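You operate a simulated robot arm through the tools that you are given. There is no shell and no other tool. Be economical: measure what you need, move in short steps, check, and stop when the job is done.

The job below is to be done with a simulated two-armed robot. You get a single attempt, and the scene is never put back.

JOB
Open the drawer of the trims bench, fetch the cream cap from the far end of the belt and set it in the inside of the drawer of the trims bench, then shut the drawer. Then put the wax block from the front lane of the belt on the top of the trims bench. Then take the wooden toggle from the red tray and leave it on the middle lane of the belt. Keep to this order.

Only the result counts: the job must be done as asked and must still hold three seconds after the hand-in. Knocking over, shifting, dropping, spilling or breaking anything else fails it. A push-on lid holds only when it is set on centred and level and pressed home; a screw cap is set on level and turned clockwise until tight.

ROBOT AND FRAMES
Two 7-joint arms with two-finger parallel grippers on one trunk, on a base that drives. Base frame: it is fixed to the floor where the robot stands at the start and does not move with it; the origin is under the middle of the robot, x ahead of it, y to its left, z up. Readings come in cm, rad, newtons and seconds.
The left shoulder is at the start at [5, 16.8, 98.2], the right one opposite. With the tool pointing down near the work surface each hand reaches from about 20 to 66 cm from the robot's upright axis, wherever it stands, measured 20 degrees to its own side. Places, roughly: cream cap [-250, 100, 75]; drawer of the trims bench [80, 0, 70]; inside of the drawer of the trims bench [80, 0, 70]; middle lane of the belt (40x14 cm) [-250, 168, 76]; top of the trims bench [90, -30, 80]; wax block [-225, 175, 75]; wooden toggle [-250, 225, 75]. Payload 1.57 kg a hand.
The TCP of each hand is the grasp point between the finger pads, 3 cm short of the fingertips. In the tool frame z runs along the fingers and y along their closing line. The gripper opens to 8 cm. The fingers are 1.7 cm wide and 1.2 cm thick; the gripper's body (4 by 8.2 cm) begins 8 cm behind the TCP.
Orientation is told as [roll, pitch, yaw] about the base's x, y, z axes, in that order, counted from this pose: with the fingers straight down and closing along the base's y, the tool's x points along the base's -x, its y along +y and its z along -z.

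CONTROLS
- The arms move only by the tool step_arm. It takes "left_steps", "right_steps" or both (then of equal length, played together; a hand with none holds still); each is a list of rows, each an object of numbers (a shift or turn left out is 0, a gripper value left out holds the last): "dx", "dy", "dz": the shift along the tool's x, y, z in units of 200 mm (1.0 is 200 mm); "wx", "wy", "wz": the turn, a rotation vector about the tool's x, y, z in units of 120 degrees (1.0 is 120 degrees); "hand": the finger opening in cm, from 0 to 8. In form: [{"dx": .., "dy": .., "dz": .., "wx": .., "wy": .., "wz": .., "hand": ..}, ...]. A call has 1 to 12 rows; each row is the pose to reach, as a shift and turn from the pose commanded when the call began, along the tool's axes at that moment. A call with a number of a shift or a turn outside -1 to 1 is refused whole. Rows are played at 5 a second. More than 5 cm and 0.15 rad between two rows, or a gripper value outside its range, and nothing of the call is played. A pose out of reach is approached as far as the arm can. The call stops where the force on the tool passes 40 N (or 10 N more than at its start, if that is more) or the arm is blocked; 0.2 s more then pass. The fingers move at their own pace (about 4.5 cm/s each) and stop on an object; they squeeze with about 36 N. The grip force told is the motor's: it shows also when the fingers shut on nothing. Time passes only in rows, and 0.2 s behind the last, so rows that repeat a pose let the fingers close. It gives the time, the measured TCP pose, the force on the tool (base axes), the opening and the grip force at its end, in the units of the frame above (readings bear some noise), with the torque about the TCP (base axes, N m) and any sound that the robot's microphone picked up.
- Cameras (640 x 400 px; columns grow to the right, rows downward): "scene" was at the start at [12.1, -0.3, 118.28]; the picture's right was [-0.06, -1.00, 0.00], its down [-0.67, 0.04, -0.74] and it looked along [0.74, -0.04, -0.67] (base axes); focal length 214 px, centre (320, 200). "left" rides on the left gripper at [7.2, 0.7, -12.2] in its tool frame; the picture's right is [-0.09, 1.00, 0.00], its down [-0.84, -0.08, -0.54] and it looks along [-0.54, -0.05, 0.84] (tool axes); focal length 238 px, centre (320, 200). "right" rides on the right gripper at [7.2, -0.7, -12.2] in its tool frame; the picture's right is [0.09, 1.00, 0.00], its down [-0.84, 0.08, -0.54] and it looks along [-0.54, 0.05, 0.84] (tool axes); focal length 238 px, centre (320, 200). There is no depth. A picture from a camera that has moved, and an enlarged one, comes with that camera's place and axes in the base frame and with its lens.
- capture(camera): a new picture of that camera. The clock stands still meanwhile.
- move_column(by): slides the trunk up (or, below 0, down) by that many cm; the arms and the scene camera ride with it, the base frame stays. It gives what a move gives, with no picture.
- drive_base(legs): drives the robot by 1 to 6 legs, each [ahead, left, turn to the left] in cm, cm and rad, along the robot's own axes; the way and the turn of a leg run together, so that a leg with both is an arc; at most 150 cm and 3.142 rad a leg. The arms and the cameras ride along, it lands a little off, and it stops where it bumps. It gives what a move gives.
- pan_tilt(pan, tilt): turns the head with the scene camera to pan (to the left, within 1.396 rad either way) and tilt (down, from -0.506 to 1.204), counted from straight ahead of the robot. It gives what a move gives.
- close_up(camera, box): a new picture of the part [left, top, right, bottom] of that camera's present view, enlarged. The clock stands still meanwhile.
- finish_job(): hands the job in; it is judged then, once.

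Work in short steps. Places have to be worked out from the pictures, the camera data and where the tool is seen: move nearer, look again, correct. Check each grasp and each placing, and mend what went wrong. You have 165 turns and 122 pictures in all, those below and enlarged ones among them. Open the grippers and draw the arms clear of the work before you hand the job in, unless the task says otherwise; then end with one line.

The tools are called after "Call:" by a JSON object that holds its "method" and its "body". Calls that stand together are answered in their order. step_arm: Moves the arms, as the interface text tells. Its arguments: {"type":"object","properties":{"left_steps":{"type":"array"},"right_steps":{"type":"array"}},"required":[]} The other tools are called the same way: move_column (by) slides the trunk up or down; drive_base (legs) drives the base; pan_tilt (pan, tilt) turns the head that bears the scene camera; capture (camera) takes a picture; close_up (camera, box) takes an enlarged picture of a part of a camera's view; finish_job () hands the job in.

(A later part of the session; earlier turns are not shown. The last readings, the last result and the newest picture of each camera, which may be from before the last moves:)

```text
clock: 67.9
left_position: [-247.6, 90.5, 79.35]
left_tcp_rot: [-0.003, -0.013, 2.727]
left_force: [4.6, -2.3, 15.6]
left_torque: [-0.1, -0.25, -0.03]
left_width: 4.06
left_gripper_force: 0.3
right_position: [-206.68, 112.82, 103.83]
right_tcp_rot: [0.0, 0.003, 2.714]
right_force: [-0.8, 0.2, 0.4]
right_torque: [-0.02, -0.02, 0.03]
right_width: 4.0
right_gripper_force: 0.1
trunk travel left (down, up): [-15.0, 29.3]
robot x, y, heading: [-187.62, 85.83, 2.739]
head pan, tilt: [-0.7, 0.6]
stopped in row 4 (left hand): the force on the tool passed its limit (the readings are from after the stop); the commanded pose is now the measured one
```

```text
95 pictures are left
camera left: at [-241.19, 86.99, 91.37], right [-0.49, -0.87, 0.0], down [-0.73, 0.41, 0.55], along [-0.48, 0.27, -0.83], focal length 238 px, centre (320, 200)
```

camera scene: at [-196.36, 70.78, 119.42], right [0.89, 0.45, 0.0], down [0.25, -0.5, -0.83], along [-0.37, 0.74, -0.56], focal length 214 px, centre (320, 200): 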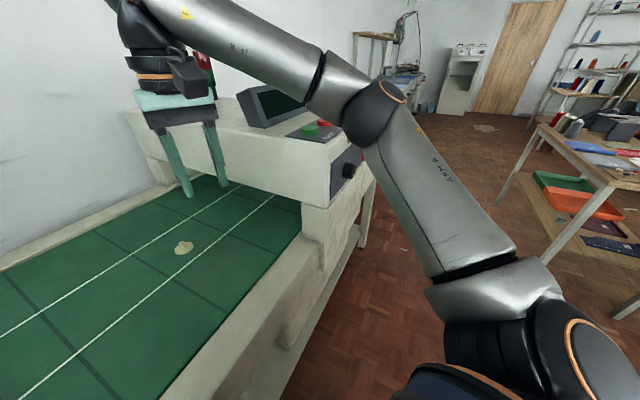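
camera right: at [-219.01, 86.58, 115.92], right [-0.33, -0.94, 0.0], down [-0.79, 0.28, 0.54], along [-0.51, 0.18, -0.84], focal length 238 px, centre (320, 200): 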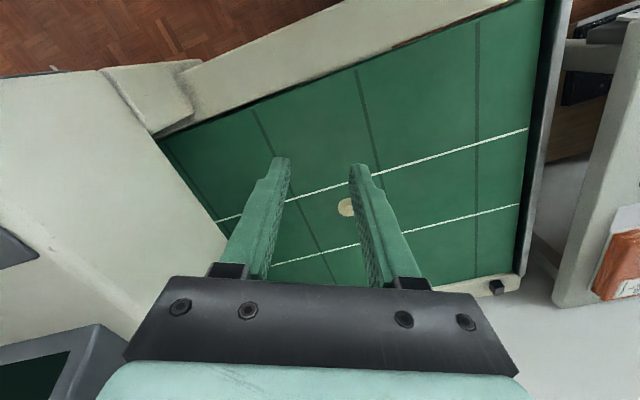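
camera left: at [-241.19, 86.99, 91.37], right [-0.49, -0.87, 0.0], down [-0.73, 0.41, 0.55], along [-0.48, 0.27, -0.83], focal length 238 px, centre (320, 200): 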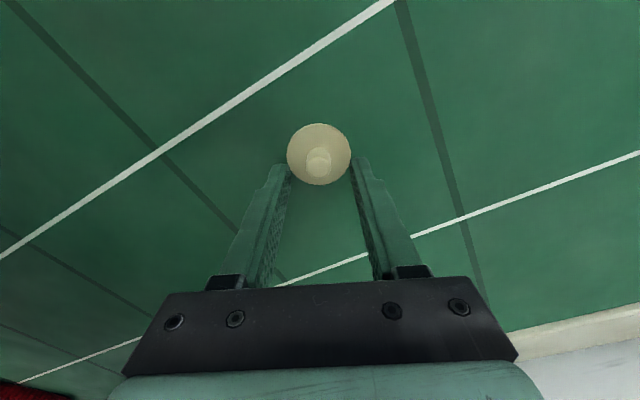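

The tips rest on the disc's top (z≈76.3), so the disc is ~4.3 cm wide and my earlier centring was right; I overshot forward 1 cm. Lift 0.3 cm, go back 1 cm and close on the knob.

Call:
{"method": "step_arm", "body": {"left_steps": [{"dz": -0.02}, {"dx": 0.05, "dz": -0.02, "wy": -0.005}, {"dx": 0.05, "dz": -0.01, "hand": 0}, {"dx": 0.05, "dz": -0.01, "hand": 0}, {"dx": 0.05, "dz": -0.01, "hand": 0}, {"dx": 0.05, "dz": -0.01, "hand": 0}]}}

Call:
{"method": "capture", "body": {"camera": "left"}}

```text
clock: 69.3
left_position: [-246.6, 90.06, 79.59]
left_tcp_rot: [0.0, -0.015, 2.726]
left_force: [0.7, 0.1, 26.0]
left_torque: [0.01, -0.03, -0.03]
left_width: 1.31
left_gripper_force: 30.2
right_position: [-206.47, 112.9, 103.92]
right_tcp_rot: [0.002, 0.0, 2.716]
right_force: [-0.4, 0.0, 0.5]
right_torque: [-0.01, -0.02, -0.01]
right_width: 4.03
right_gripper_force: 0.0
trunk travel left (down, up): [-15.0, 29.3]
robot x, y, heading: [-187.62, 85.46, 2.73]
head pan, tilt: [-0.7, 0.6]
```

```text
94 pictures are left
camera left: at [-240.21, 86.59, 91.53], right [-0.49, -0.87, 0.0], down [-0.73, 0.41, 0.55], along [-0.48, 0.27, -0.83], focal length 238 px, centre (320, 200)
```

left: 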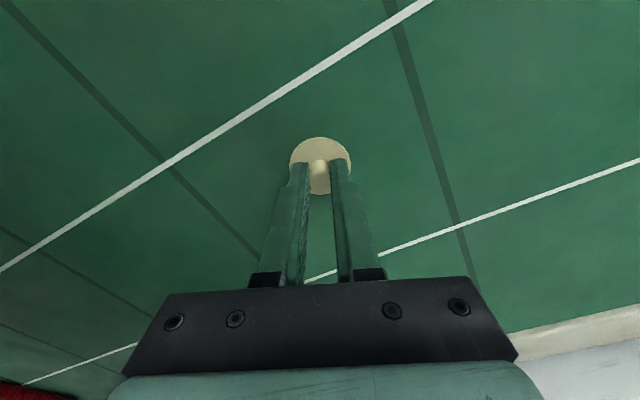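

The knob is gripped (1.3 cm). Lift and check.

Call:
{"method": "step_arm", "body": {"left_steps": [{"dz": -0.1, "hand": 0}, {"dz": -0.25}, {"dz": -0.45}, {"dz": -0.65}, {"dz": -0.85}, {"dz": -1.0}, {"dx": 0.2, "dz": -1.0}, {"dx": 0.4, "dz": -1.0}, {"dx": 0.6, "dz": -1.0}]}}

Call:
{"method": "capture", "body": {"camera": "left"}}

```text
clock: 71.3
left_position: [-235.49, 85.31, 99.11]
left_tcp_rot: [-0.001, -0.007, 2.727]
left_force: [0.4, -0.6, -1.1]
left_torque: [-0.02, 0.02, 0.03]
left_width: 1.23
left_gripper_force: 29.2
right_position: [-206.71, 112.76, 103.79]
right_tcp_rot: [0.001, 0.001, 2.716]
right_force: [-0.2, -0.2, 0.1]
right_torque: [0.01, 0.0, -0.02]
right_width: 4.0
right_gripper_force: 0.1
trunk travel left (down, up): [-15.0, 29.3]
robot x, y, heading: [-187.73, 85.83, 2.734]
head pan, tilt: [-0.7, 0.6]
```

```text
93 pictures are left
camera left: at [-229.17, 81.66, 111.21], right [-0.49, -0.87, 0.0], down [-0.73, 0.41, 0.55], along [-0.48, 0.26, -0.84], focal length 238 px, centre (320, 200)
```

left: 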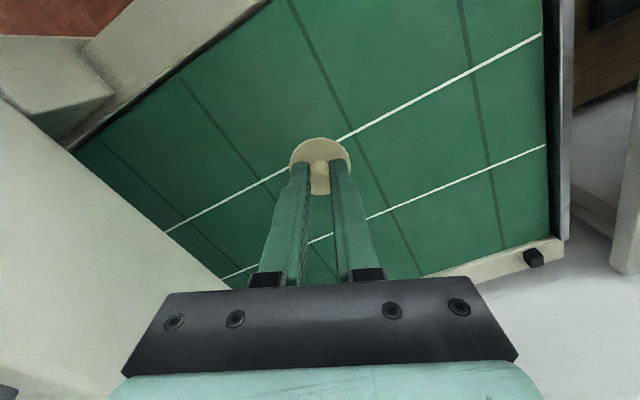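

The cap is held. I drive back: reverse diagonally, turn right to face the bench, and advance along y≈25, away from rack and cart.

Call:
{"method": "drive_base", "body": {"legs": [[-45, 40, 0], [0, 0, -1.37], [0, 0, -1.36]]}}

```text
clock: 81.5
left_position: [-118.98, 51.01, 99.07]
left_tcp_rot: [0.003, -0.005, 0.005]
left_force: [-0.2, 0.5, -0.1]
left_torque: [0.0, -0.01, -0.02]
left_width: 1.2
left_gripper_force: 29.2
right_position: [-133.97, 14.03, 103.72]
right_tcp_rot: [0.001, 0.003, -0.007]
right_force: [-0.4, -0.1, 0.0]
right_torque: [-0.02, 0.02, -0.01]
right_width: 4.01
right_gripper_force: 0.1
trunk travel left (down, up): [-15.0, 29.3]
robot x, y, heading: [-162.31, 31.19, 0.014]
head pan, tilt: [-0.7, 0.6]
```

Now ahead toward the bench.

Call:
{"method": "drive_base", "body": {"legs": [[102, -8, -0.014], [46, -21, 0]]}}

Call:
{"method": "pan_tilt", "body": {"pan": 0, "tilt": 0.75}}

Call:
{"method": "capture", "body": {"camera": "scene"}}

```text
clock: 89.3
left_position: [28.86, 22.59, 99.15]
left_tcp_rot: [0.002, -0.006, -0.008]
left_force: [0.1, 0.2, 0.3]
left_torque: [0.02, 0.01, 0.01]
left_width: 1.31
left_gripper_force: 30.6
right_position: [13.41, -14.22, 103.82]
right_tcp_rot: [-0.001, 0.003, -0.019]
right_force: [-0.1, 0.2, -0.7]
right_torque: [0.0, 0.01, 0.02]
right_width: 4.0
right_gripper_force: 0.0
trunk travel left (down, up): [-15.0, 29.3]
robot x, y, heading: [-14.59, 3.25, -0.0]
head pan, tilt: [-0.7, 0.6]
```

```text
clock: 90.4
left_position: [28.83, 22.65, 99.16]
left_tcp_rot: [-0.001, -0.005, -0.008]
left_force: [0.8, 0.4, -0.4]
left_torque: [0.01, -0.01, -0.01]
left_width: 1.34
left_gripper_force: 30.6
right_position: [13.32, -14.1, 103.86]
right_tcp_rot: [0.0, 0.002, -0.017]
right_force: [0.4, -0.6, -0.5]
right_torque: [-0.02, 0.03, 0.03]
right_width: 4.01
right_gripper_force: 0.0
trunk travel left (down, up): [-15.0, 29.3]
robot x, y, heading: [-14.72, 2.88, 0.002]
head pan, tilt: [0.0, 0.75]
```

```text
92 pictures are left
camera scene: at [-2.74, 3.49, 118.12], right [0.0, -1.0, 0.0], down [-0.68, 0.0, -0.73], along [0.73, 0.0, -0.68], focal length 214 px, centre (320, 200)
```

scene: 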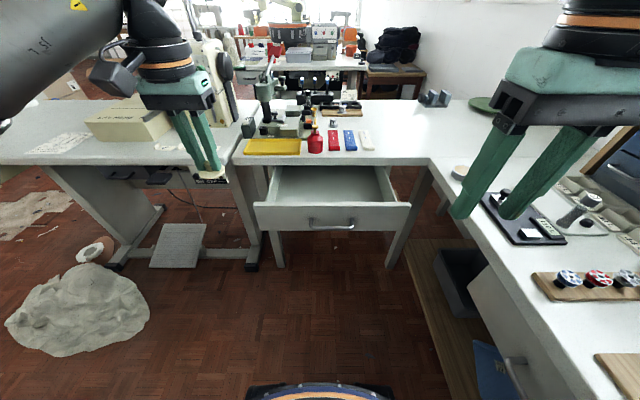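

The drawer is still open: front at x≈41, spanning y≈±22. I drive 11 cm closer and carry the cap over (50, 11).

Call:
{"method": "drive_base", "body": {"legs": [[11, 0, 0]]}}

```text
clock: 91.5
left_position: [39.67, 22.61, 99.13]
left_tcp_rot: [0.0, -0.007, -0.008]
left_force: [0.9, -1.2, 0.2]
left_torque: [0.01, -0.02, 0.01]
left_width: 1.34
left_gripper_force: 29.2
right_position: [24.25, -14.15, 103.76]
right_tcp_rot: [0.0, 0.002, -0.019]
right_force: [1.0, -0.7, 0.0]
right_torque: [-0.02, -0.02, 0.0]
right_width: 4.02
right_gripper_force: 0.0
trunk travel left (down, up): [-15.0, 29.3]
robot x, y, heading: [-4.01, 3.31, 0.002]
head pan, tilt: [0.0, 0.75]
```

Call:
{"method": "step_arm", "body": {"left_steps": [{"dx": -0.13, "dy": -0.145}, {"dx": -0.26, "dy": -0.29}, {"dx": -0.39, "dy": -0.435}, {"dx": -0.515, "dy": -0.58}, {"dx": -0.515, "dy": -0.58, "dz": 0.2}, {"dx": -0.515, "dy": -0.58, "dz": 0.4}, {"dx": -0.515, "dy": -0.58, "dz": 0.6}, {"dx": -0.515, "dy": -0.58, "dz": 0.75}, {"dx": -0.515, "dy": -0.58, "dz": 0.75}]}}

Call:
{"method": "capture", "body": {"camera": "left"}}

Call:
{"method": "capture", "body": {"camera": "scene"}}

```text
clock: 93.5
left_position: [49.91, 11.02, 84.24]
left_tcp_rot: [0.0, -0.007, -0.008]
left_force: [-0.4, -0.4, -0.1]
left_torque: [0.0, 0.03, 0.01]
left_width: 1.33
left_gripper_force: 30.2
right_position: [24.15, -14.21, 103.81]
right_tcp_rot: [0.0, 0.003, -0.02]
right_force: [-0.5, -0.5, 0.2]
right_torque: [0.02, 0.03, 0.0]
right_width: 3.99
right_gripper_force: 0.0
trunk travel left (down, up): [-15.0, 29.3]
robot x, y, heading: [-4.22, 3.08, 0.001]
head pan, tilt: [0.0, 0.75]
```

```text
91 pictures are left
camera left: at [42.65, 11.75, 96.31], right [0.1, 1.0, 0.0], down [0.83, -0.08, 0.55], along [0.55, -0.05, -0.84], focal length 238 px, centre (320, 200)
```

left: 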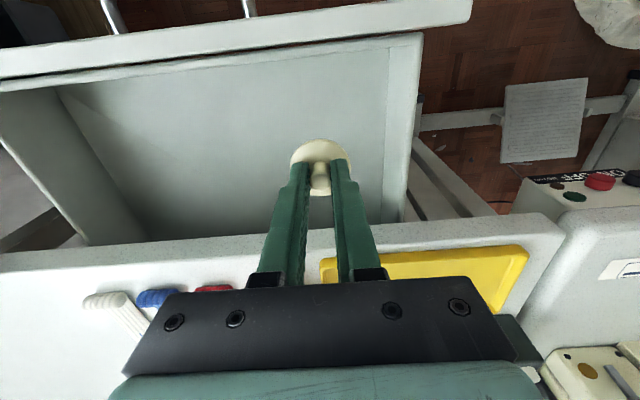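

```text
90 pictures are left
camera scene: at [8.07, 3.52, 118.12], right [0.0, -1.0, 0.0], down [-0.68, 0.0, -0.73], along [0.73, 0.0, -0.68], focal length 214 px, centre (320, 200)
```

scene: 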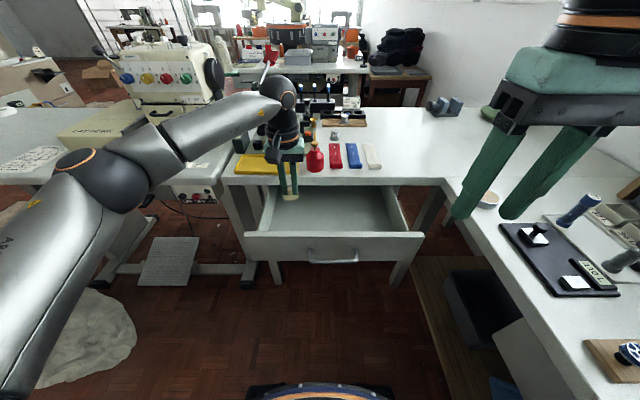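

The cap is inside the drawer's outline. I lower until contact with the drawer bottom.

Call:
{"method": "step_arm", "body": {"left_steps": [{"dz": 0.15}, {"dz": 0.3}, {"dz": 0.45}, {"dz": 0.55}, {"dz": 0.6}, {"dz": 0.63}, {"dz": 0.66}, {"dz": 0.69}, {"dz": 0.72}, {"dz": 0.75}, {"dz": 0.78}, {"dz": 0.81}]}}

```text
clock: 95.9
left_position: [50.61, 10.92, 69.89]
left_tcp_rot: [-0.005, -0.026, -0.003]
left_force: [1.3, 1.9, 12.8]
left_torque: [0.09, 0.04, 0.0]
left_width: 1.33
left_gripper_force: 29.8
right_position: [24.19, -14.13, 103.83]
right_tcp_rot: [-0.001, 0.003, -0.021]
right_force: [0.4, -0.5, 0.2]
right_torque: [0.01, 0.03, 0.0]
right_width: 4.03
right_gripper_force: 0.0
trunk travel left (down, up): [-15.0, 29.3]
robot x, y, heading: [-4.12, 3.33, 0.006]
head pan, tilt: [0.0, 0.75]
stopped in row 11 (left hand): the force on the tool passed its limit (the readings are from after the stop); the commanded pose is now the measured one
```

Contact at the drawer bottom (TCP z≈69.9, as expected). Release and lift.

Call:
{"method": "step_arm", "body": {"left_steps": [{"hand": 3.5}, {"hand": 3.5}, {"dz": -0.1}, {"dz": -0.3}, {"dz": -0.5}, {"dz": -0.7}, {"dz": -0.9}, {"dz": -0.95}]}}

Call:
{"method": "capture", "body": {"camera": "left"}}

```text
clock: 97.7
left_position: [50.07, 11.08, 88.47]
left_tcp_rot: [-0.003, -0.019, -0.007]
left_force: [0.6, 0.2, -0.3]
left_torque: [-0.02, 0.0, -0.03]
left_width: 3.49
left_gripper_force: 0.0
right_position: [24.21, -14.1, 103.77]
right_tcp_rot: [-0.001, 0.002, -0.02]
right_force: [-0.2, -1.1, 0.1]
right_torque: [-0.04, 0.01, 0.02]
right_width: 4.04
right_gripper_force: 0.1
trunk travel left (down, up): [-15.0, 29.3]
robot x, y, heading: [-4.22, 3.6, 0.006]
head pan, tilt: [0.0, 0.75]
```

```text
89 pictures are left
camera left: at [42.64, 11.83, 100.52], right [0.1, 1.0, 0.0], down [0.83, -0.08, 0.56], along [0.56, -0.06, -0.83], focal length 238 px, centre (320, 200)
```

left: 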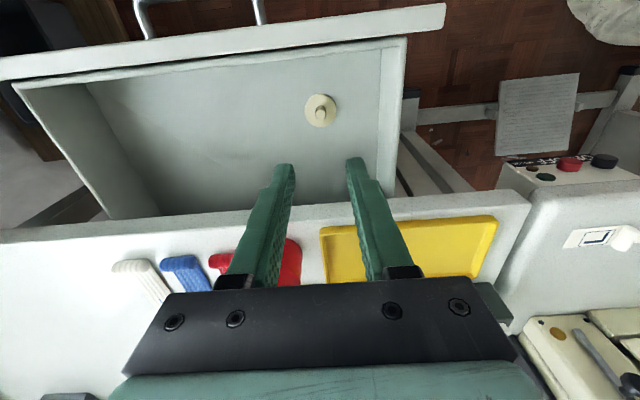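

The cap sits in the drawer. Now shut it: closed left fingers go in front of the handle bar (x≈33, y≈0), and the right hand moves outward for room.

Call:
{"method": "step_arm", "body": {"left_steps": [{"dx": 0.14, "dy": -0.09, "hand": 0}, {"dx": 0.28, "dy": -0.18}, {"dx": 0.42, "dy": -0.27}, {"dx": 0.56, "dy": -0.36}, {"dx": 0.7, "dy": -0.45}, {"dx": 0.86, "dy": -0.54}, {"dx": 0.86, "dy": -0.54, "dz": 0.2}, {"dx": 0.86, "dy": -0.54, "dz": 0.4}, {"dx": 0.86, "dy": -0.54, "dz": 0.6}, {"dx": 0.86, "dy": -0.54, "dz": 0.8}, {"dx": 0.86, "dy": -0.54, "dz": 0.92}, {"dx": 0.86, "dy": -0.54, "dz": 0.92}], "right_steps": [{"dy": -0.12}, {"dy": -0.24}, {"dy": -0.36}, {"dy": -0.48}, {"dy": -0.5}, {"dy": -0.5}, {"dy": -0.5}, {"dy": -0.5}, {"dy": -0.5}, {"dy": -0.5}, {"dy": -0.5}, {"dy": -0.5}]}}

Call:
{"method": "capture", "body": {"camera": "left"}}

```text
clock: 100.3
left_position: [33.2, 0.27, 69.66]
left_tcp_rot: [-0.002, -0.019, -0.004]
left_force: [-0.7, 0.0, -1.0]
left_torque: [0.01, -0.02, -0.01]
left_width: 0.02
left_gripper_force: 21.6
right_position: [24.16, -24.22, 103.85]
right_tcp_rot: [0.0, 0.002, -0.018]
right_force: [-0.4, 0.1, 0.4]
right_torque: [-0.04, 0.0, -0.03]
right_width: 3.97
right_gripper_force: 0.1
trunk travel left (down, up): [-15.0, 29.3]
robot x, y, heading: [-4.04, 3.1, 0.001]
head pan, tilt: [0.0, 0.75]
```

```text
88 pictures are left
camera left: at [25.75, 1.02, 81.71], right [0.1, 1.0, 0.0], down [0.83, -0.08, 0.56], along [0.56, -0.06, -0.83], focal length 238 px, centre (320, 200)
```

left: 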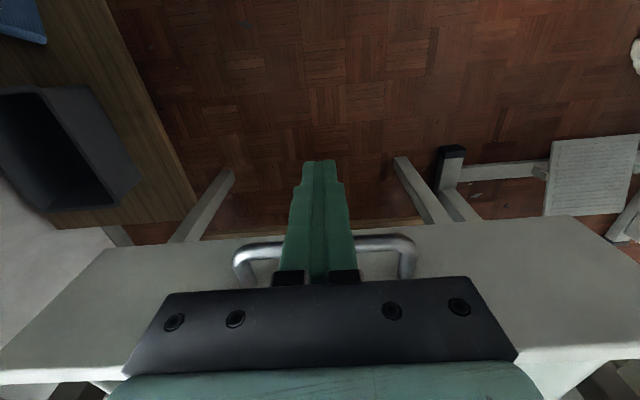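

Fingers stand in front of the bar, centred. Push forward.

Call:
{"method": "step_arm", "body": {"left_steps": [{"dx": -0.07}, {"dx": -0.14}, {"dx": -0.22}, {"dx": -0.3}, {"dx": -0.39}, {"dx": -0.48}, {"dx": -0.57}, {"dx": -0.66}, {"dx": -0.75}, {"dx": -0.83}, {"dx": -0.9}, {"dx": -0.95}]}}

```text
clock: 102.9
left_position: [52.25, 0.25, 70.16]
left_tcp_rot: [-0.002, -0.02, -0.006]
left_force: [1.4, -0.6, 0.1]
left_torque: [0.0, -0.01, 0.0]
left_width: 0.0
left_gripper_force: 21.5
right_position: [24.04, -24.08, 103.8]
right_tcp_rot: [0.0, 0.002, -0.02]
right_force: [-0.1, 0.6, 0.0]
right_torque: [-0.01, -0.02, 0.01]
right_width: 3.99
right_gripper_force: 0.0
trunk travel left (down, up): [-15.0, 29.3]
robot x, y, heading: [-3.73, 2.65, 0.0]
head pan, tilt: [0.0, 0.75]
```

Call:
{"method": "step_arm", "body": {"left_steps": [{"dx": -0.04}, {"dx": -0.08}, {"dx": -0.11}, {"dx": -0.13}, {"dx": -0.15}, {"dx": -0.17}, {"dx": -0.19}, {"dx": -0.21}, {"dx": -0.21}]}}

Call:
{"method": "capture", "body": {"camera": "left"}}

Call:
{"method": "capture", "body": {"camera": "scene"}}

```text
clock: 104.9
left_position: [53.52, 1.76, 70.27]
left_tcp_rot: [-0.004, -0.021, -0.005]
left_force: [0.4, -0.8, 0.6]
left_torque: [-0.01, 0.0, -0.01]
left_width: 0.01
left_gripper_force: 21.1
left hand out of reach, approached as far as the arm can: row 1, 2, 3, 4, 5, 6, 7, 8, 9
right_position: [23.98, -24.06, 103.82]
right_tcp_rot: [-0.001, 0.002, -0.018]
right_force: [0.4, -0.1, 0.5]
right_torque: [0.03, 0.01, 0.03]
right_width: 3.97
right_gripper_force: 0.0
trunk travel left (down, up): [-15.0, 29.3]
robot x, y, heading: [-3.84, 3.08, -0.003]
head pan, tilt: [0.0, 0.75]
```

```text
87 pictures are left
camera left: at [45.96, 2.47, 82.24], right [0.1, 1.0, 0.0], down [0.83, -0.08, 0.56], along [0.56, -0.06, -0.83], focal length 238 px, centre (320, 200)
```

left: 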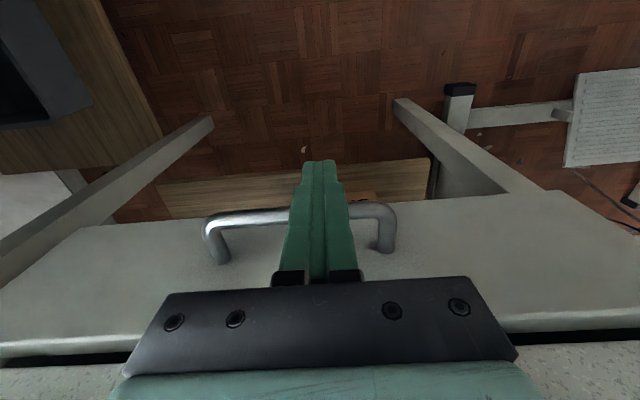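

```text
86 pictures are left
camera scene: at [8.07, 3.53, 118.12], right [0.0, -1.0, 0.0], down [-0.68, 0.0, -0.73], along [0.73, 0.0, -0.68], focal length 214 px, centre (320, 200)
```

scene: 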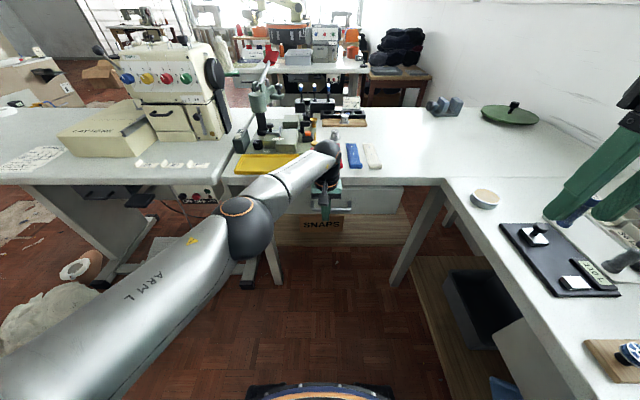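

About 2 cm remain; the arm is at its reach, so I drive 4 cm ahead while drawing the hand back first, then finish with the arm.

Call:
{"method": "step_arm", "body": {"left_steps": [{"dx": 0.1, "dy": -0.04}, {"dx": 0.2, "dy": -0.075}]}}

Call:
{"method": "drive_base", "body": {"legs": [[5, 0, 0]]}}

Call:
{"method": "step_arm", "body": {"left_steps": [{"dx": -0.03}, {"dx": -0.06}, {"dx": -0.09}, {"dx": -0.11}, {"dx": -0.13}, {"dx": -0.15}, {"dx": -0.17}, {"dx": -0.19}]}}

```text
clock: 105.5
left_position: [49.41, 0.45, 70.11]
left_tcp_rot: [-0.001, -0.02, -0.005]
left_force: [-0.2, -0.6, -0.5]
left_torque: [0.0, 0.02, 0.02]
left_width: 0.02
left_gripper_force: 21.5
right_position: [23.93, -24.11, 103.95]
right_tcp_rot: [0.001, 0.0, -0.017]
right_force: [0.5, -0.2, -0.4]
right_torque: [-0.01, 0.01, -0.01]
right_width: 3.99
right_gripper_force: 0.0
trunk travel left (down, up): [-15.0, 29.3]
robot x, y, heading: [-3.92, 3.41, -0.001]
head pan, tilt: [0.0, 0.75]
```

```text
clock: 106.4
left_position: [54.31, 0.2, 70.27]
left_tcp_rot: [-0.003, -0.019, -0.005]
left_force: [-0.1, 0.3, -0.1]
left_torque: [0.0, -0.01, 0.01]
left_width: 0.01
left_gripper_force: 20.8
right_position: [28.94, -23.98, 103.78]
right_tcp_rot: [0.001, 0.002, -0.02]
right_force: [-0.1, -0.9, -0.2]
right_torque: [0.0, -0.03, -0.02]
right_width: 4.01
right_gripper_force: 0.0
trunk travel left (down, up): [-15.0, 29.3]
robot x, y, heading: [0.81, 3.07, 0.005]
head pan, tilt: [0.0, 0.75]
```

```text
clock: 107.2
left_position: [55.1, 0.12, 70.17]
left_tcp_rot: [0.002, -0.004, -0.007]
left_force: [-15.2, 3.3, 4.4]
left_torque: [-0.15, -1.4, 0.35]
left_width: 0.03
left_gripper_force: 21.7
right_position: [28.76, -24.0, 103.87]
right_tcp_rot: [0.0, 0.001, -0.017]
right_force: [-0.6, 0.5, 0.3]
right_torque: [-0.01, -0.02, -0.01]
right_width: 4.01
right_gripper_force: 0.1
trunk travel left (down, up): [-15.0, 29.3]
robot x, y, heading: [0.84, 3.25, 0.001]
head pan, tilt: [0.0, 0.75]
stopped in row 3 (left hand): the force on the tool passed its limit (the readings are from after the stop); the commanded pose is now the measured one
```

Firm stop at x=55.1, as computed for a shut drawer. Retract and check.

Call:
{"method": "step_arm", "body": {"left_steps": [{"dx": 0.15}, {"dx": 0.35}, {"dx": 0.55}, {"dx": 0.75}, {"dx": 0.75, "dz": -0.2}, {"dx": 0.75, "dz": -0.4}, {"dx": 0.75, "dz": -0.6}, {"dx": 0.75, "dz": -0.8}, {"dx": 0.75, "dz": -1.0}, {"dx": 0.75, "dy": 0.2, "dz": -1.0}, {"dx": 0.75, "dy": 0.4, "dz": -1.0}, {"dx": 0.75, "dy": 0.6, "dz": -1.0}]}}

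Call:
{"method": "capture", "body": {"camera": "scene"}}

```text
clock: 109.8
left_position: [40.39, 12.29, 90.0]
left_tcp_rot: [0.003, -0.004, -0.008]
left_force: [0.7, 0.0, 0.9]
left_torque: [-0.01, 0.0, 0.0]
left_width: 0.0
left_gripper_force: 21.1
right_position: [29.03, -23.96, 103.99]
right_tcp_rot: [-0.002, 0.001, -0.015]
right_force: [-0.5, -0.6, -0.4]
right_torque: [-0.01, -0.03, 0.01]
right_width: 3.99
right_gripper_force: 0.0
trunk travel left (down, up): [-15.0, 29.3]
robot x, y, heading: [0.52, 3.22, 0.005]
head pan, tilt: [0.0, 0.75]
```

```text
85 pictures are left
camera scene: at [12.97, 3.59, 118.12], right [0.0, -1.0, 0.0], down [-0.68, 0.0, -0.73], along [0.73, 0.0, -0.68], focal length 214 px, centre (320, 200)
```

scene: 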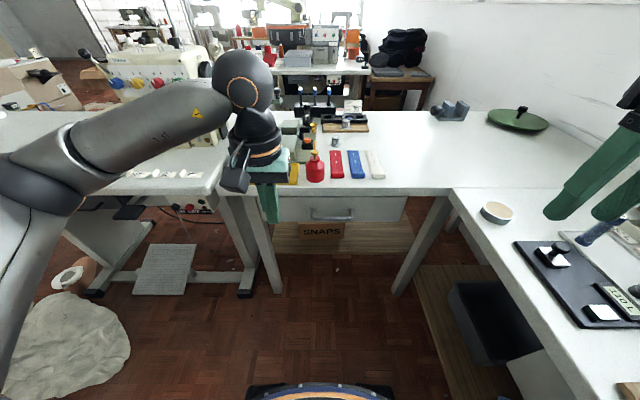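

Drawer shut. Next the wax block: raise the left hand, then drive back along y≈25, turn around, and slide along the belt to its other side.

Call:
{"method": "step_arm", "body": {"left_steps": [{"dz": -0.2, "dx": 0.05}, {"dz": -0.4, "dx": 0.1}, {"dz": -0.6, "dx": 0.15, "hand": 3}, {"dz": -0.7, "dx": 0.2}]}}

Call:
{"method": "drive_base", "body": {"legs": [[-60, 20, 0], [-100, 9, 0], [0, 0, 1.57], [0, 0, 1.57]]}}

Call:
{"method": "pan_tilt", "body": {"pan": -1.1, "tilt": 0.5}}

Call:
{"method": "capture", "body": {"camera": "scene"}}

```text
clock: 110.8
left_position: [36.22, 12.35, 104.0]
left_tcp_rot: [0.002, -0.003, -0.005]
left_force: [-0.1, -0.2, -0.4]
left_torque: [0.0, -0.02, -0.03]
left_width: 2.98
left_gripper_force: 0.0
right_position: [28.96, -24.16, 103.82]
right_tcp_rot: [0.0, 0.002, -0.018]
right_force: [0.7, -0.4, -0.1]
right_torque: [-0.01, -0.01, 0.02]
right_width: 3.99
right_gripper_force: 0.0
trunk travel left (down, up): [-15.0, 29.3]
robot x, y, heading: [1.35, 3.46, 0.003]
head pan, tilt: [0.0, 0.75]
```

```text
clock: 126.7
left_position: [-193.6, 22.94, 103.94]
left_tcp_rot: [0.002, -0.003, 3.124]
left_force: [-0.2, -0.7, -1.1]
left_torque: [-0.02, -0.01, 0.02]
left_width: 3.04
left_gripper_force: 0.1
right_position: [-185.86, 59.2, 103.88]
right_tcp_rot: [-0.001, 0.002, 3.111]
right_force: [-0.3, -0.5, 0.6]
right_torque: [0.0, -0.01, -0.01]
right_width: 4.01
right_gripper_force: 0.1
trunk travel left (down, up): [-15.0, 29.3]
robot x, y, heading: [-158.37, 31.2, 3.138]
head pan, tilt: [0.0, 0.75]
```

```text
clock: 128.0
left_position: [-193.62, 23.09, 103.99]
left_tcp_rot: [0.002, -0.003, 3.124]
left_force: [0.2, 0.4, 0.0]
left_torque: [-0.02, 0.0, -0.02]
left_width: 2.99
left_gripper_force: 0.1
right_position: [-185.85, 59.25, 103.9]
right_tcp_rot: [-0.001, 0.002, 3.111]
right_force: [-0.2, 0.3, 0.5]
right_torque: [0.03, 0.0, 0.01]
right_width: 4.0
right_gripper_force: 0.0
trunk travel left (down, up): [-15.0, 29.3]
robot x, y, heading: [-158.37, 31.64, 3.13]
head pan, tilt: [-1.1, 0.499]
```

```text
84 pictures are left
camera scene: at [-166.47, 39.88, 120.32], right [0.89, 0.45, 0.0], down [0.21, -0.43, -0.88], along [-0.39, 0.79, -0.48], focal length 214 px, centre (320, 200)
```

scene: 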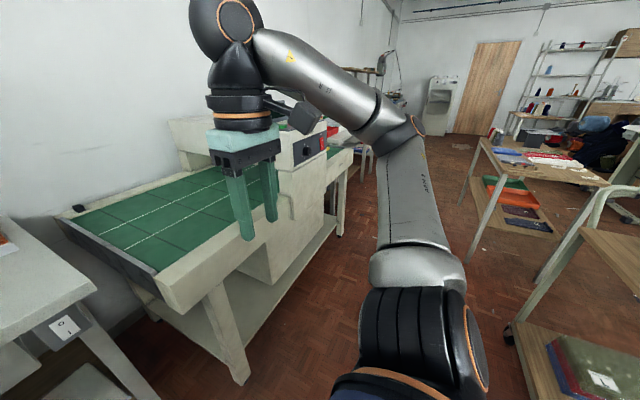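

The corridor beside the belt is clear up to y≈200+. I go ahead 8 cm and slide right to y≈165.

Call:
{"method": "drive_base", "body": {"legs": [[8, 0, 0.01], [0, -134, 0]]}}

Call:
{"method": "pan_tilt", "body": {"pan": -0.2, "tilt": 0.65}}

Call:
{"method": "capture", "body": {"camera": "scene"}}

```text
clock: 135.4
left_position: [-201.47, 157.25, 103.96]
left_tcp_rot: [0.003, -0.002, 3.132]
left_force: [0.1, -1.1, 0.0]
left_torque: [0.01, -0.03, -0.01]
left_width: 3.02
left_gripper_force: 0.3
right_position: [-194.03, 193.49, 103.88]
right_tcp_rot: [0.0, 0.002, 3.121]
right_force: [0.9, 0.5, 0.1]
right_torque: [0.02, 0.04, 0.05]
right_width: 4.0
right_gripper_force: 0.0
trunk travel left (down, up): [-15.0, 29.3]
robot x, y, heading: [-166.01, 165.91, 3.138]
head pan, tilt: [-1.1, 0.499]
```

```text
clock: 136.6
left_position: [-201.55, 157.36, 103.89]
left_tcp_rot: [0.001, -0.005, 3.131]
left_force: [-0.6, 0.1, 0.3]
left_torque: [-0.02, 0.01, 0.01]
left_width: 3.0
left_gripper_force: 0.0
right_position: [-193.95, 193.71, 103.75]
right_tcp_rot: [0.0, 0.002, 3.119]
right_force: [-0.2, -0.5, -0.8]
right_torque: [0.0, 0.0, -0.01]
right_width: 4.0
right_gripper_force: 0.1
trunk travel left (down, up): [-15.0, 29.3]
robot x, y, heading: [-166.23, 165.69, 3.14]
head pan, tilt: [-0.201, 0.649]
```

```text
83 pictures are left
camera scene: at [-178.89, 167.98, 118.98], right [0.2, 0.98, 0.0], down [0.59, -0.12, -0.8], along [-0.78, 0.16, -0.6], focal length 214 px, centre (320, 200)
```

scene: 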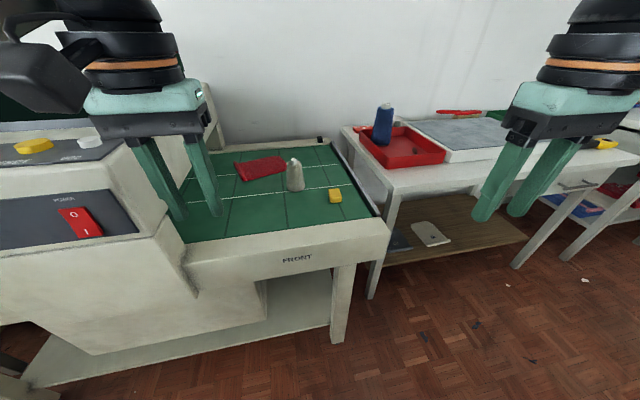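

I see a small yellow block on the front lane, a thread cone, and a red cloth on the belt, and the red tray beyond. Close-ups.

Call:
{"method": "close_up", "body": {"camera": "scene", "box": [220, 135, 380, 235]}}

Call:
{"method": "close_up", "body": {"camera": "scene", "box": [340, 95, 460, 170]}}

```text
4.00 times, centred on (300, 185) of scene
camera zoom: at [-178.89, 167.98, 118.98], right [0.2, 0.98, 0.0], down [0.59, -0.12, -0.8], along [-0.78, 0.16, -0.6], focal length 858 px, centre (400, 260)
```

zoom: 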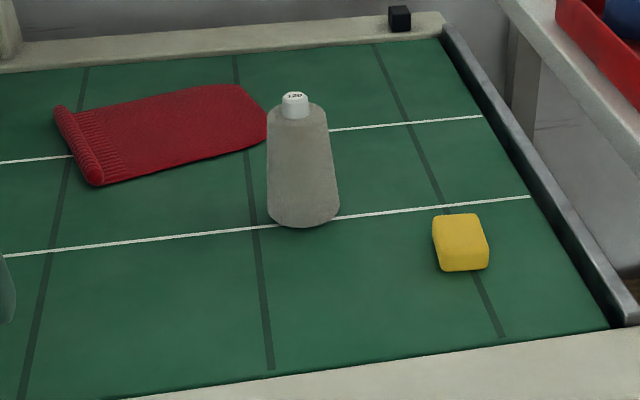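

```text
5.33 times, centred on (400, 132) of scene
camera zoom: at [-178.89, 167.98, 118.98], right [0.2, 0.98, 0.0], down [0.59, -0.12, -0.8], along [-0.78, 0.16, -0.6], focal length 1144 px, centre (-107, 560)
```

zoom: 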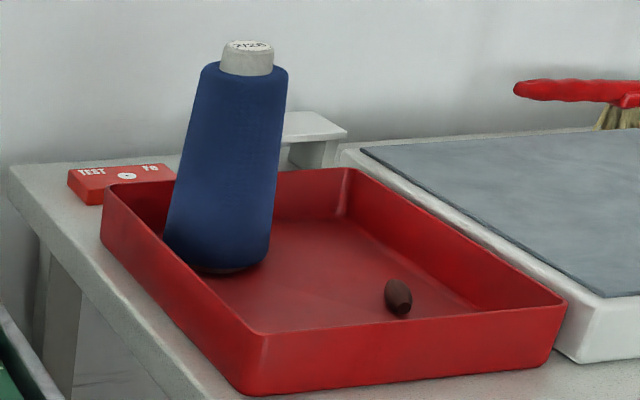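

Wax block ≈(-234, 184.5), 4.4 cm wide; middle lane spans x −242..−258, with free room around (-250, 181). I draw the left hand back a bit and drive 20 cm nearer, 8 cm right.

Call:
{"method": "step_arm", "body": {"left_steps": [{"dx": 0.15}, {"dx": 0.3}, {"dx": 0.4}], "right_steps": [{"hand": 7}, {"hand": 7}, {"hand": 7}]}}

Call:
{"method": "drive_base", "body": {"legs": [[20, -8, 0]]}}

Call:
{"method": "capture", "body": {"camera": "right"}}

```text
clock: 137.4
left_position: [-193.61, 157.2, 103.9]
left_tcp_rot: [0.002, -0.004, 3.133]
left_force: [-0.5, -0.7, -0.6]
left_torque: [-0.03, 0.02, -0.04]
left_width: 3.01
left_gripper_force: 0.0
right_position: [-194.12, 193.67, 103.81]
right_tcp_rot: [-0.001, 0.0, 3.119]
right_force: [0.4, 0.2, 0.5]
right_torque: [0.01, -0.02, 0.01]
right_width: 6.99
right_gripper_force: 0.1
trunk travel left (down, up): [-15.0, 29.3]
robot x, y, heading: [-166.2, 165.79, 3.14]
head pan, tilt: [-0.201, 0.649]
```

```text
clock: 139.1
left_position: [-213.35, 165.21, 103.9]
left_tcp_rot: [0.001, -0.003, 3.134]
left_force: [-0.1, 0.7, 0.3]
left_torque: [-0.01, -0.01, -0.01]
left_width: 3.0
left_gripper_force: 0.1
right_position: [-213.85, 201.49, 103.73]
right_tcp_rot: [0.001, 0.002, 3.12]
right_force: [0.3, 0.5, 0.0]
right_torque: [0.01, 0.01, 0.02]
right_width: 7.01
right_gripper_force: 0.1
trunk travel left (down, up): [-15.0, 29.3]
robot x, y, heading: [-185.99, 173.93, 3.141]
head pan, tilt: [-0.201, 0.649]
```

```text
80 pictures are left
camera right: at [-206.72, 201.94, 115.95], right [0.07, -1.0, 0.0], down [-0.84, -0.06, 0.54], along [-0.54, -0.04, -0.84], focal length 238 px, centre (320, 200)
```

right: 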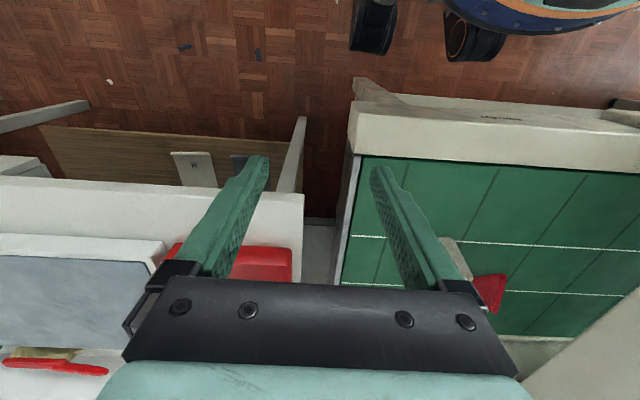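

Move the right hand over the wax block at z≈92.

Call:
{"method": "step_arm", "body": {"right_steps": [{"dx": -0.13, "dy": 0.105, "dz": 0.07}, {"dx": -0.26, "dy": 0.21, "dz": 0.14}, {"dx": -0.38, "dy": 0.32, "dz": 0.21}, {"dx": -0.5, "dy": 0.43, "dz": 0.28}, {"dx": -0.63, "dy": 0.54, "dz": 0.35}, {"dx": -0.75, "dy": 0.64, "dz": 0.42}, {"dx": -0.88, "dy": 0.75, "dz": 0.49}, {"dx": -0.99, "dy": 0.86, "dz": 0.55}, {"dx": -0.99, "dy": 0.86, "dz": 0.55}]}}

Call:
{"method": "capture", "body": {"camera": "right"}}

```text
clock: 141.1
left_position: [-213.37, 165.2, 103.9]
left_tcp_rot: [0.001, -0.002, 3.132]
left_force: [0.5, -0.3, 0.0]
left_torque: [0.01, 0.02, 0.01]
left_width: 3.02
left_gripper_force: 0.1
right_position: [-233.94, 184.87, 92.89]
right_tcp_rot: [0.0, 0.002, 3.122]
right_force: [0.1, 0.6, -0.3]
right_torque: [-0.01, -0.01, -0.03]
right_width: 7.01
right_gripper_force: 0.0
trunk travel left (down, up): [-15.0, 29.3]
robot x, y, heading: [-185.69, 174.17, 3.145]
head pan, tilt: [-0.201, 0.649]
```

```text
79 pictures are left
camera right: at [-226.83, 185.24, 104.93], right [0.07, -1.0, 0.0], down [-0.84, -0.06, 0.54], along [-0.54, -0.04, -0.84], focal length 238 px, centre (320, 200)
```

right: 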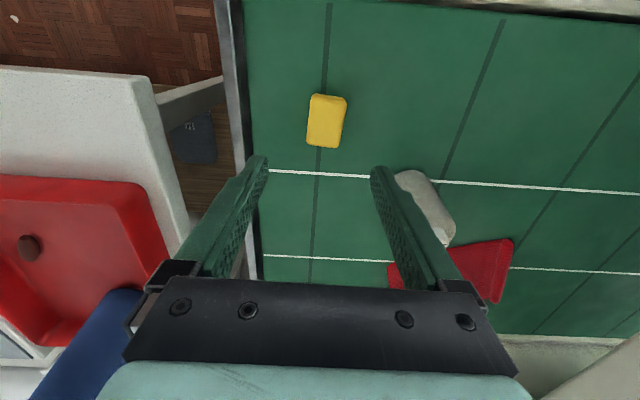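

Block centre ≈(-233.9, 183.9), 4.1 cm across the closing line. Shift 1 cm and descend to TCP z≈79.4, then close.

Call:
{"method": "step_arm", "body": {"right_steps": [{"dy": 0.048, "dz": 0.13}, {"dy": 0.048, "dz": 0.27}, {"dy": 0.048, "dz": 0.4}, {"dy": 0.048, "dz": 0.53}, {"dy": 0.048, "dz": 0.62}, {"dy": 0.048, "dz": 0.67}, {"dy": 0.048, "dz": 0.67, "hand": 1}, {"dy": 0.048, "dz": 0.67, "hand": 1}, {"dy": 0.048, "dz": 0.67, "hand": 1}, {"dy": 0.048, "dz": 0.67, "hand": 1}]}}

Call:
{"method": "capture", "body": {"camera": "right"}}

```text
clock: 143.3
left_position: [-213.33, 165.19, 103.91]
left_tcp_rot: [0.004, -0.003, 3.132]
left_force: [0.3, 0.3, -0.8]
left_torque: [0.01, -0.01, 0.02]
left_width: 3.02
left_gripper_force: 0.0
right_position: [-233.86, 183.79, 79.36]
right_tcp_rot: [-0.001, 0.002, 3.121]
right_force: [0.3, 0.3, -0.3]
right_torque: [-0.05, 0.0, -0.03]
right_width: 3.9
right_gripper_force: 33.1
trunk travel left (down, up): [-15.0, 29.3]
robot x, y, heading: [-185.52, 174.33, 3.143]
head pan, tilt: [-0.201, 0.649]
```

```text
78 pictures are left
camera right: at [-226.86, 184.18, 91.53], right [0.07, -1.0, 0.0], down [-0.84, -0.06, 0.54], along [-0.54, -0.04, -0.84], focal length 238 px, centre (320, 200)
```

right: 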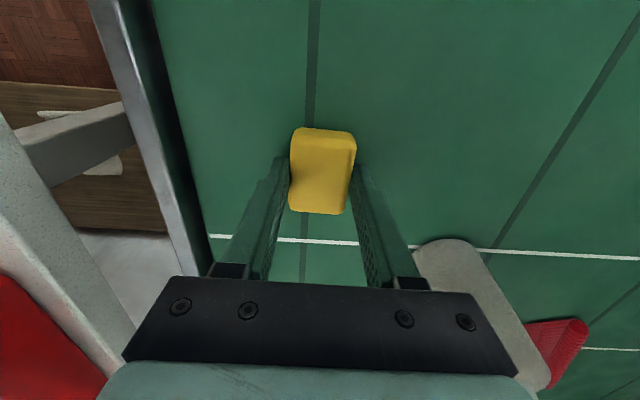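

Gripped at 3.9 cm. Lift straight up, then draw back.

Call:
{"method": "step_arm", "body": {"right_steps": [{"dz": -0.15}, {"dz": -0.35}, {"dz": -0.6}, {"dz": -0.85}, {"dz": -1.0}, {"dx": 0.2, "dy": -0.1, "dz": -1.0}, {"dx": 0.4, "dy": -0.2, "dz": -1.0}, {"dx": 0.5, "dy": -0.3, "dz": -1.0}]}}

Call:
{"method": "capture", "body": {"camera": "right"}}

```text
clock: 145.1
left_position: [-213.28, 165.14, 103.88]
left_tcp_rot: [0.002, -0.004, 3.131]
left_force: [-0.2, 0.2, 0.1]
left_torque: [-0.04, 0.0, 0.03]
left_width: 3.01
left_gripper_force: 0.1
right_position: [-223.9, 189.57, 99.41]
right_tcp_rot: [-0.001, 0.002, 3.118]
right_force: [0.0, -0.6, -0.8]
right_torque: [0.01, 0.0, -0.01]
right_width: 3.89
right_gripper_force: 35.5
trunk travel left (down, up): [-15.0, 29.3]
robot x, y, heading: [-185.74, 174.16, 3.142]
head pan, tilt: [-0.201, 0.649]
```

```text
77 pictures are left
camera right: at [-216.79, 190.01, 111.52], right [0.07, -1.0, 0.0], down [-0.84, -0.06, 0.54], along [-0.54, -0.04, -0.84], focal length 238 px, centre (320, 200)
```

right: 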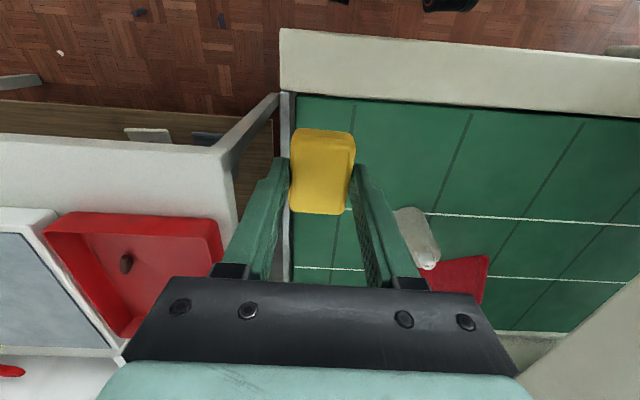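

Held securely. I drive back to the trims bench by the same way.

Call:
{"method": "drive_base", "body": {"legs": [[-20, 0, 0], [0, 142, 0], [0, 0, -1.57], [0, 0, -1.57]]}}

```text
clock: 160.9
left_position: [-140.0, 40.39, 103.95]
left_tcp_rot: [0.002, -0.002, -0.017]
left_force: [0.5, 0.2, -0.7]
left_torque: [0.0, 0.01, -0.02]
left_width: 3.0
left_gripper_force: 0.1
right_position: [-129.62, 15.88, 99.33]
right_tcp_rot: [0.001, 0.003, -0.028]
right_force: [-0.8, -0.8, -0.8]
right_torque: [0.01, 0.0, 0.0]
right_width: 3.88
right_gripper_force: 35.8
trunk travel left (down, up): [-15.0, 29.3]
robot x, y, heading: [-167.62, 32.06, -0.008]
head pan, tilt: [-0.201, 0.649]
```

Call:
{"method": "drive_base", "body": {"legs": [[108, -8, 0.008], [60, -24, 0]]}}

Call:
{"method": "capture", "body": {"camera": "scene"}}

```text
clock: 169.7
left_position: [26.77, 5.44, 103.81]
left_tcp_rot: [0.002, -0.005, -0.034]
left_force: [0.5, -0.1, 0.5]
left_torque: [-0.01, 0.01, -0.03]
left_width: 3.0
left_gripper_force: 0.1
right_position: [36.82, -19.21, 99.4]
right_tcp_rot: [0.001, 0.002, -0.045]
right_force: [0.4, -0.3, -0.1]
right_torque: [-0.04, -0.01, 0.01]
right_width: 3.91
right_gripper_force: 36.2
trunk travel left (down, up): [-15.0, 29.3]
robot x, y, heading: [-1.07, -2.81, -0.027]
head pan, tilt: [-0.201, 0.649]
```

```text
76 pictures are left
camera scene: at [11.34, -4.56, 118.98], right [-0.22, -0.97, 0.0], down [-0.59, 0.14, -0.8], along [0.78, -0.18, -0.6], focal length 214 px, centre (320, 200)
```

scene: 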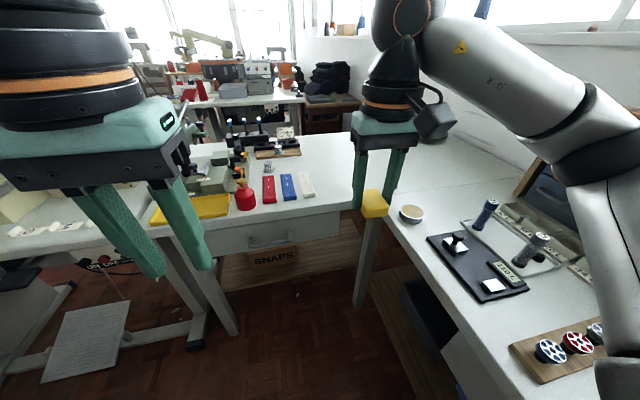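

Bench corner is clear. I go 15 cm ahead, 3 cm left.

Call:
{"method": "drive_base", "body": {"legs": [[14, 3, 0.02]]}}

Call:
{"method": "capture", "body": {"camera": "right"}}

```text
clock: 171.0
left_position: [40.84, 8.76, 103.82]
left_tcp_rot: [0.002, -0.004, -0.013]
left_force: [1.1, 0.1, 0.1]
left_torque: [0.02, 0.0, -0.01]
left_width: 2.99
left_gripper_force: 0.1
right_position: [51.26, -15.58, 99.43]
right_tcp_rot: [0.0, 0.002, -0.025]
right_force: [0.3, 0.7, -1.1]
right_torque: [-0.03, 0.03, -0.03]
right_width: 3.9
right_gripper_force: 35.5
trunk travel left (down, up): [-15.0, 29.3]
robot x, y, heading: [12.86, 0.18, -0.009]
head pan, tilt: [-0.201, 0.649]
```

```text
75 pictures are left
camera right: at [44.04, -16.25, 111.52], right [-0.07, 1.0, 0.0], down [0.84, 0.06, 0.54], along [0.54, 0.04, -0.84], focal length 238 px, centre (320, 200)
```

right: 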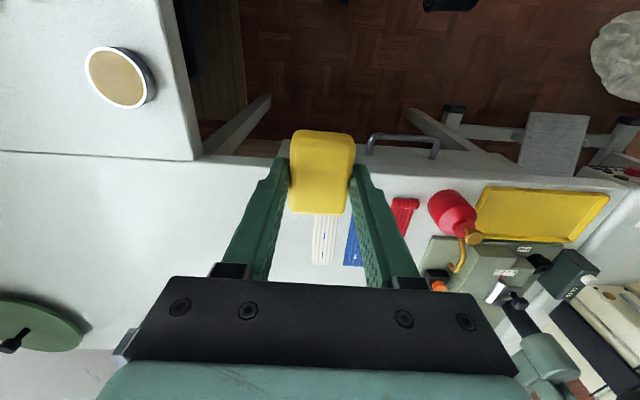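

Free spot at about (71.5, -26). I move there at height, then lower by small steps until contact.

Call:
{"method": "step_arm", "body": {"right_steps": [{"dx": -0.14, "dy": -0.07}, {"dx": -0.28, "dy": -0.14}, {"dx": -0.42, "dy": -0.21}, {"dx": -0.56, "dy": -0.28}, {"dx": -0.7, "dy": -0.36}, {"dx": -0.85, "dy": -0.43}, {"dx": -1.0, "dy": -0.5}, {"dx": -1.0, "dy": -0.5, "dz": 0.2}, {"dx": -1.0, "dy": -0.5, "dz": 0.4}, {"dx": -1.0, "dy": -0.5, "dz": 0.55}, {"dx": -1.0, "dy": -0.5, "dz": 0.65}, {"dx": -1.0, "dy": -0.5, "dz": 0.65}]}}

Call:
{"method": "capture", "body": {"camera": "right"}}

```text
clock: 173.6
left_position: [40.75, 8.76, 103.91]
left_tcp_rot: [0.001, -0.004, -0.014]
left_force: [0.5, 0.5, 0.3]
left_torque: [-0.01, 0.04, 0.01]
left_width: 3.02
left_gripper_force: 0.1
right_position: [71.07, -26.1, 86.43]
right_tcp_rot: [0.0, 0.0, -0.025]
right_force: [0.8, -0.4, -0.2]
right_torque: [0.02, -0.01, 0.01]
right_width: 3.9
right_gripper_force: 36.2
trunk travel left (down, up): [-15.0, 29.3]
robot x, y, heading: [13.54, 0.25, -0.005]
head pan, tilt: [-0.201, 0.649]
```

```text
74 pictures are left
camera right: at [63.77, -26.72, 98.52], right [-0.07, 1.0, 0.0], down [0.84, 0.06, 0.54], along [0.54, 0.04, -0.84], focal length 238 px, centre (320, 200)
```

right: 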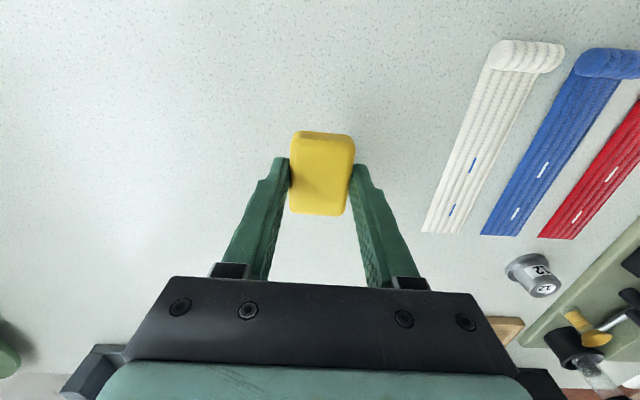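

Call:
{"method": "step_arm", "body": {"right_steps": [{"dz": 0.03}, {"dz": 0.06}, {"dz": 0.09}, {"dz": 0.11}, {"dz": 0.13}, {"dz": 0.15}, {"dz": 0.17}, {"dz": 0.19}, {"dz": 0.21}, {"dz": 0.23}, {"dz": 0.25}, {"dz": 0.27}]}}

```text
clock: 175.7
left_position: [40.54, 8.83, 104.03]
left_tcp_rot: [-0.001, -0.006, -0.013]
left_force: [-0.6, -0.5, -0.2]
left_torque: [0.0, -0.02, -0.01]
left_width: 3.0
left_gripper_force: 0.1
right_position: [71.1, -26.08, 83.03]
right_tcp_rot: [0.002, -0.015, -0.028]
right_force: [-3.1, 0.2, 13.5]
right_torque: [-0.2, 0.24, -0.02]
right_width: 3.89
right_gripper_force: 36.3
trunk travel left (down, up): [-15.0, 29.3]
robot x, y, heading: [12.96, -0.18, -0.004]
head pan, tilt: [-0.201, 0.649]
stopped in row 10 (right hand): the force on the tool passed its limit (the readings are from after the stop); the commanded pose is now the measured one
```

Contact at z=83, as expected for the bench top. Release and lift.

Call:
{"method": "step_arm", "body": {"right_steps": [{"dz": -0.005, "hand": 6}, {"dz": -0.005, "hand": 6}, {"dz": -0.1}, {"dz": -0.3}, {"dz": -0.5}, {"dz": -0.7}, {"dz": -0.9}, {"dz": -0.9}]}}

Call:
{"method": "capture", "body": {"camera": "right"}}

```text
clock: 177.5
left_position: [40.9, 8.61, 103.95]
left_tcp_rot: [0.001, -0.002, -0.015]
left_force: [0.6, 0.0, -0.4]
left_torque: [0.01, 0.01, 0.02]
left_width: 3.01
left_gripper_force: 0.1
right_position: [70.96, -26.39, 100.7]
right_tcp_rot: [0.0, -0.011, -0.028]
right_force: [0.7, -0.7, -1.4]
right_torque: [-0.02, 0.01, -0.02]
right_width: 6.02
right_gripper_force: 0.0
trunk travel left (down, up): [-15.0, 29.3]
robot x, y, heading: [13.21, 0.07, -0.001]
head pan, tilt: [-0.201, 0.649]
```

```text
73 pictures are left
camera right: at [63.53, -26.97, 112.71], right [-0.07, 1.0, 0.0], down [0.83, 0.06, 0.55], along [0.55, 0.04, -0.83], focal length 238 px, centre (320, 200)
```

right: 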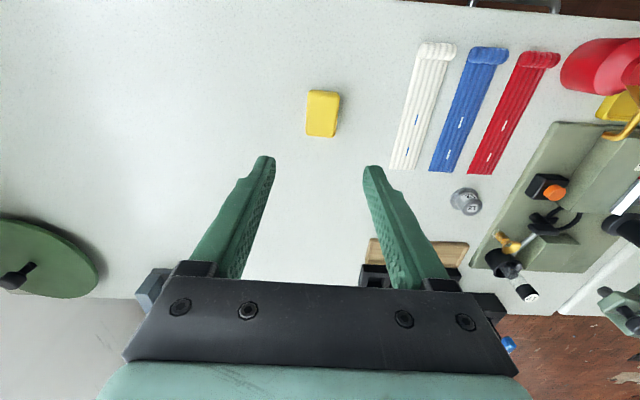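

Wax block stands on the bench. I draw the right arm back and drive to the red tray.

Call:
{"method": "step_arm", "body": {"right_steps": [{"dx": 0.2, "dy": 0.05}, {"dx": 0.4, "dy": 0.1}, {"dx": 0.6, "dy": 0.15}, {"dx": 0.8, "dy": 0.2}, {"dx": 1.0, "dy": 0.2, "dz": -0.1}]}}

Call:
{"method": "step_arm", "body": {"right_steps": [{"dx": 0.2, "hand": 4}, {"dx": 0.4}, {"dx": 0.5}]}}

Call:
{"method": "drive_base", "body": {"legs": [[-70, 22, 0], [-104, 9, 0], [0, 0, 1.57], [0, 0, 1.57]]}}

```text
clock: 178.7
left_position: [40.82, 8.68, 103.88]
left_tcp_rot: [0.002, -0.004, -0.015]
left_force: [0.5, -0.6, 0.3]
left_torque: [0.0, -0.01, 0.0]
left_width: 2.97
left_gripper_force: 0.0
right_position: [50.9, -21.8, 102.47]
right_tcp_rot: [0.003, -0.009, -0.029]
right_force: [0.7, 0.2, -0.1]
right_torque: [-0.03, -0.02, -0.01]
right_width: 6.0
right_gripper_force: 0.0
trunk travel left (down, up): [-15.0, 29.3]
robot x, y, heading: [13.08, 0.25, -0.005]
head pan, tilt: [-0.201, 0.649]
```

```text
clock: 179.5
left_position: [40.72, 8.79, 103.76]
left_tcp_rot: [0.001, -0.002, -0.014]
left_force: [-0.4, -0.1, 0.7]
left_torque: [0.0, 0.01, 0.01]
left_width: 3.0
left_gripper_force: 0.1
right_position: [41.09, -21.41, 102.4]
right_tcp_rot: [0.001, -0.012, -0.028]
right_force: [0.6, -0.3, 0.9]
right_torque: [-0.02, 0.02, -0.01]
right_width: 3.98
right_gripper_force: 0.1
trunk travel left (down, up): [-15.0, 29.3]
robot x, y, heading: [13.0, 0.08, -0.001]
head pan, tilt: [-0.201, 0.649]
```

```text
clock: 196.2
left_position: [-188.69, 23.01, 103.87]
left_tcp_rot: [0.002, -0.003, 3.12]
left_force: [0.4, 0.5, -0.5]
left_torque: [0.0, 0.0, 0.0]
left_width: 3.0
left_gripper_force: 0.0
right_position: [-188.67, 53.18, 102.42]
right_tcp_rot: [0.001, -0.012, 3.11]
right_force: [-0.2, 0.4, -0.4]
right_torque: [0.03, -0.02, 0.01]
right_width: 3.99
right_gripper_force: 0.0
trunk travel left (down, up): [-15.0, 29.3]
robot x, y, heading: [-160.49, 31.55, 3.135]
head pan, tilt: [-0.201, 0.649]
```

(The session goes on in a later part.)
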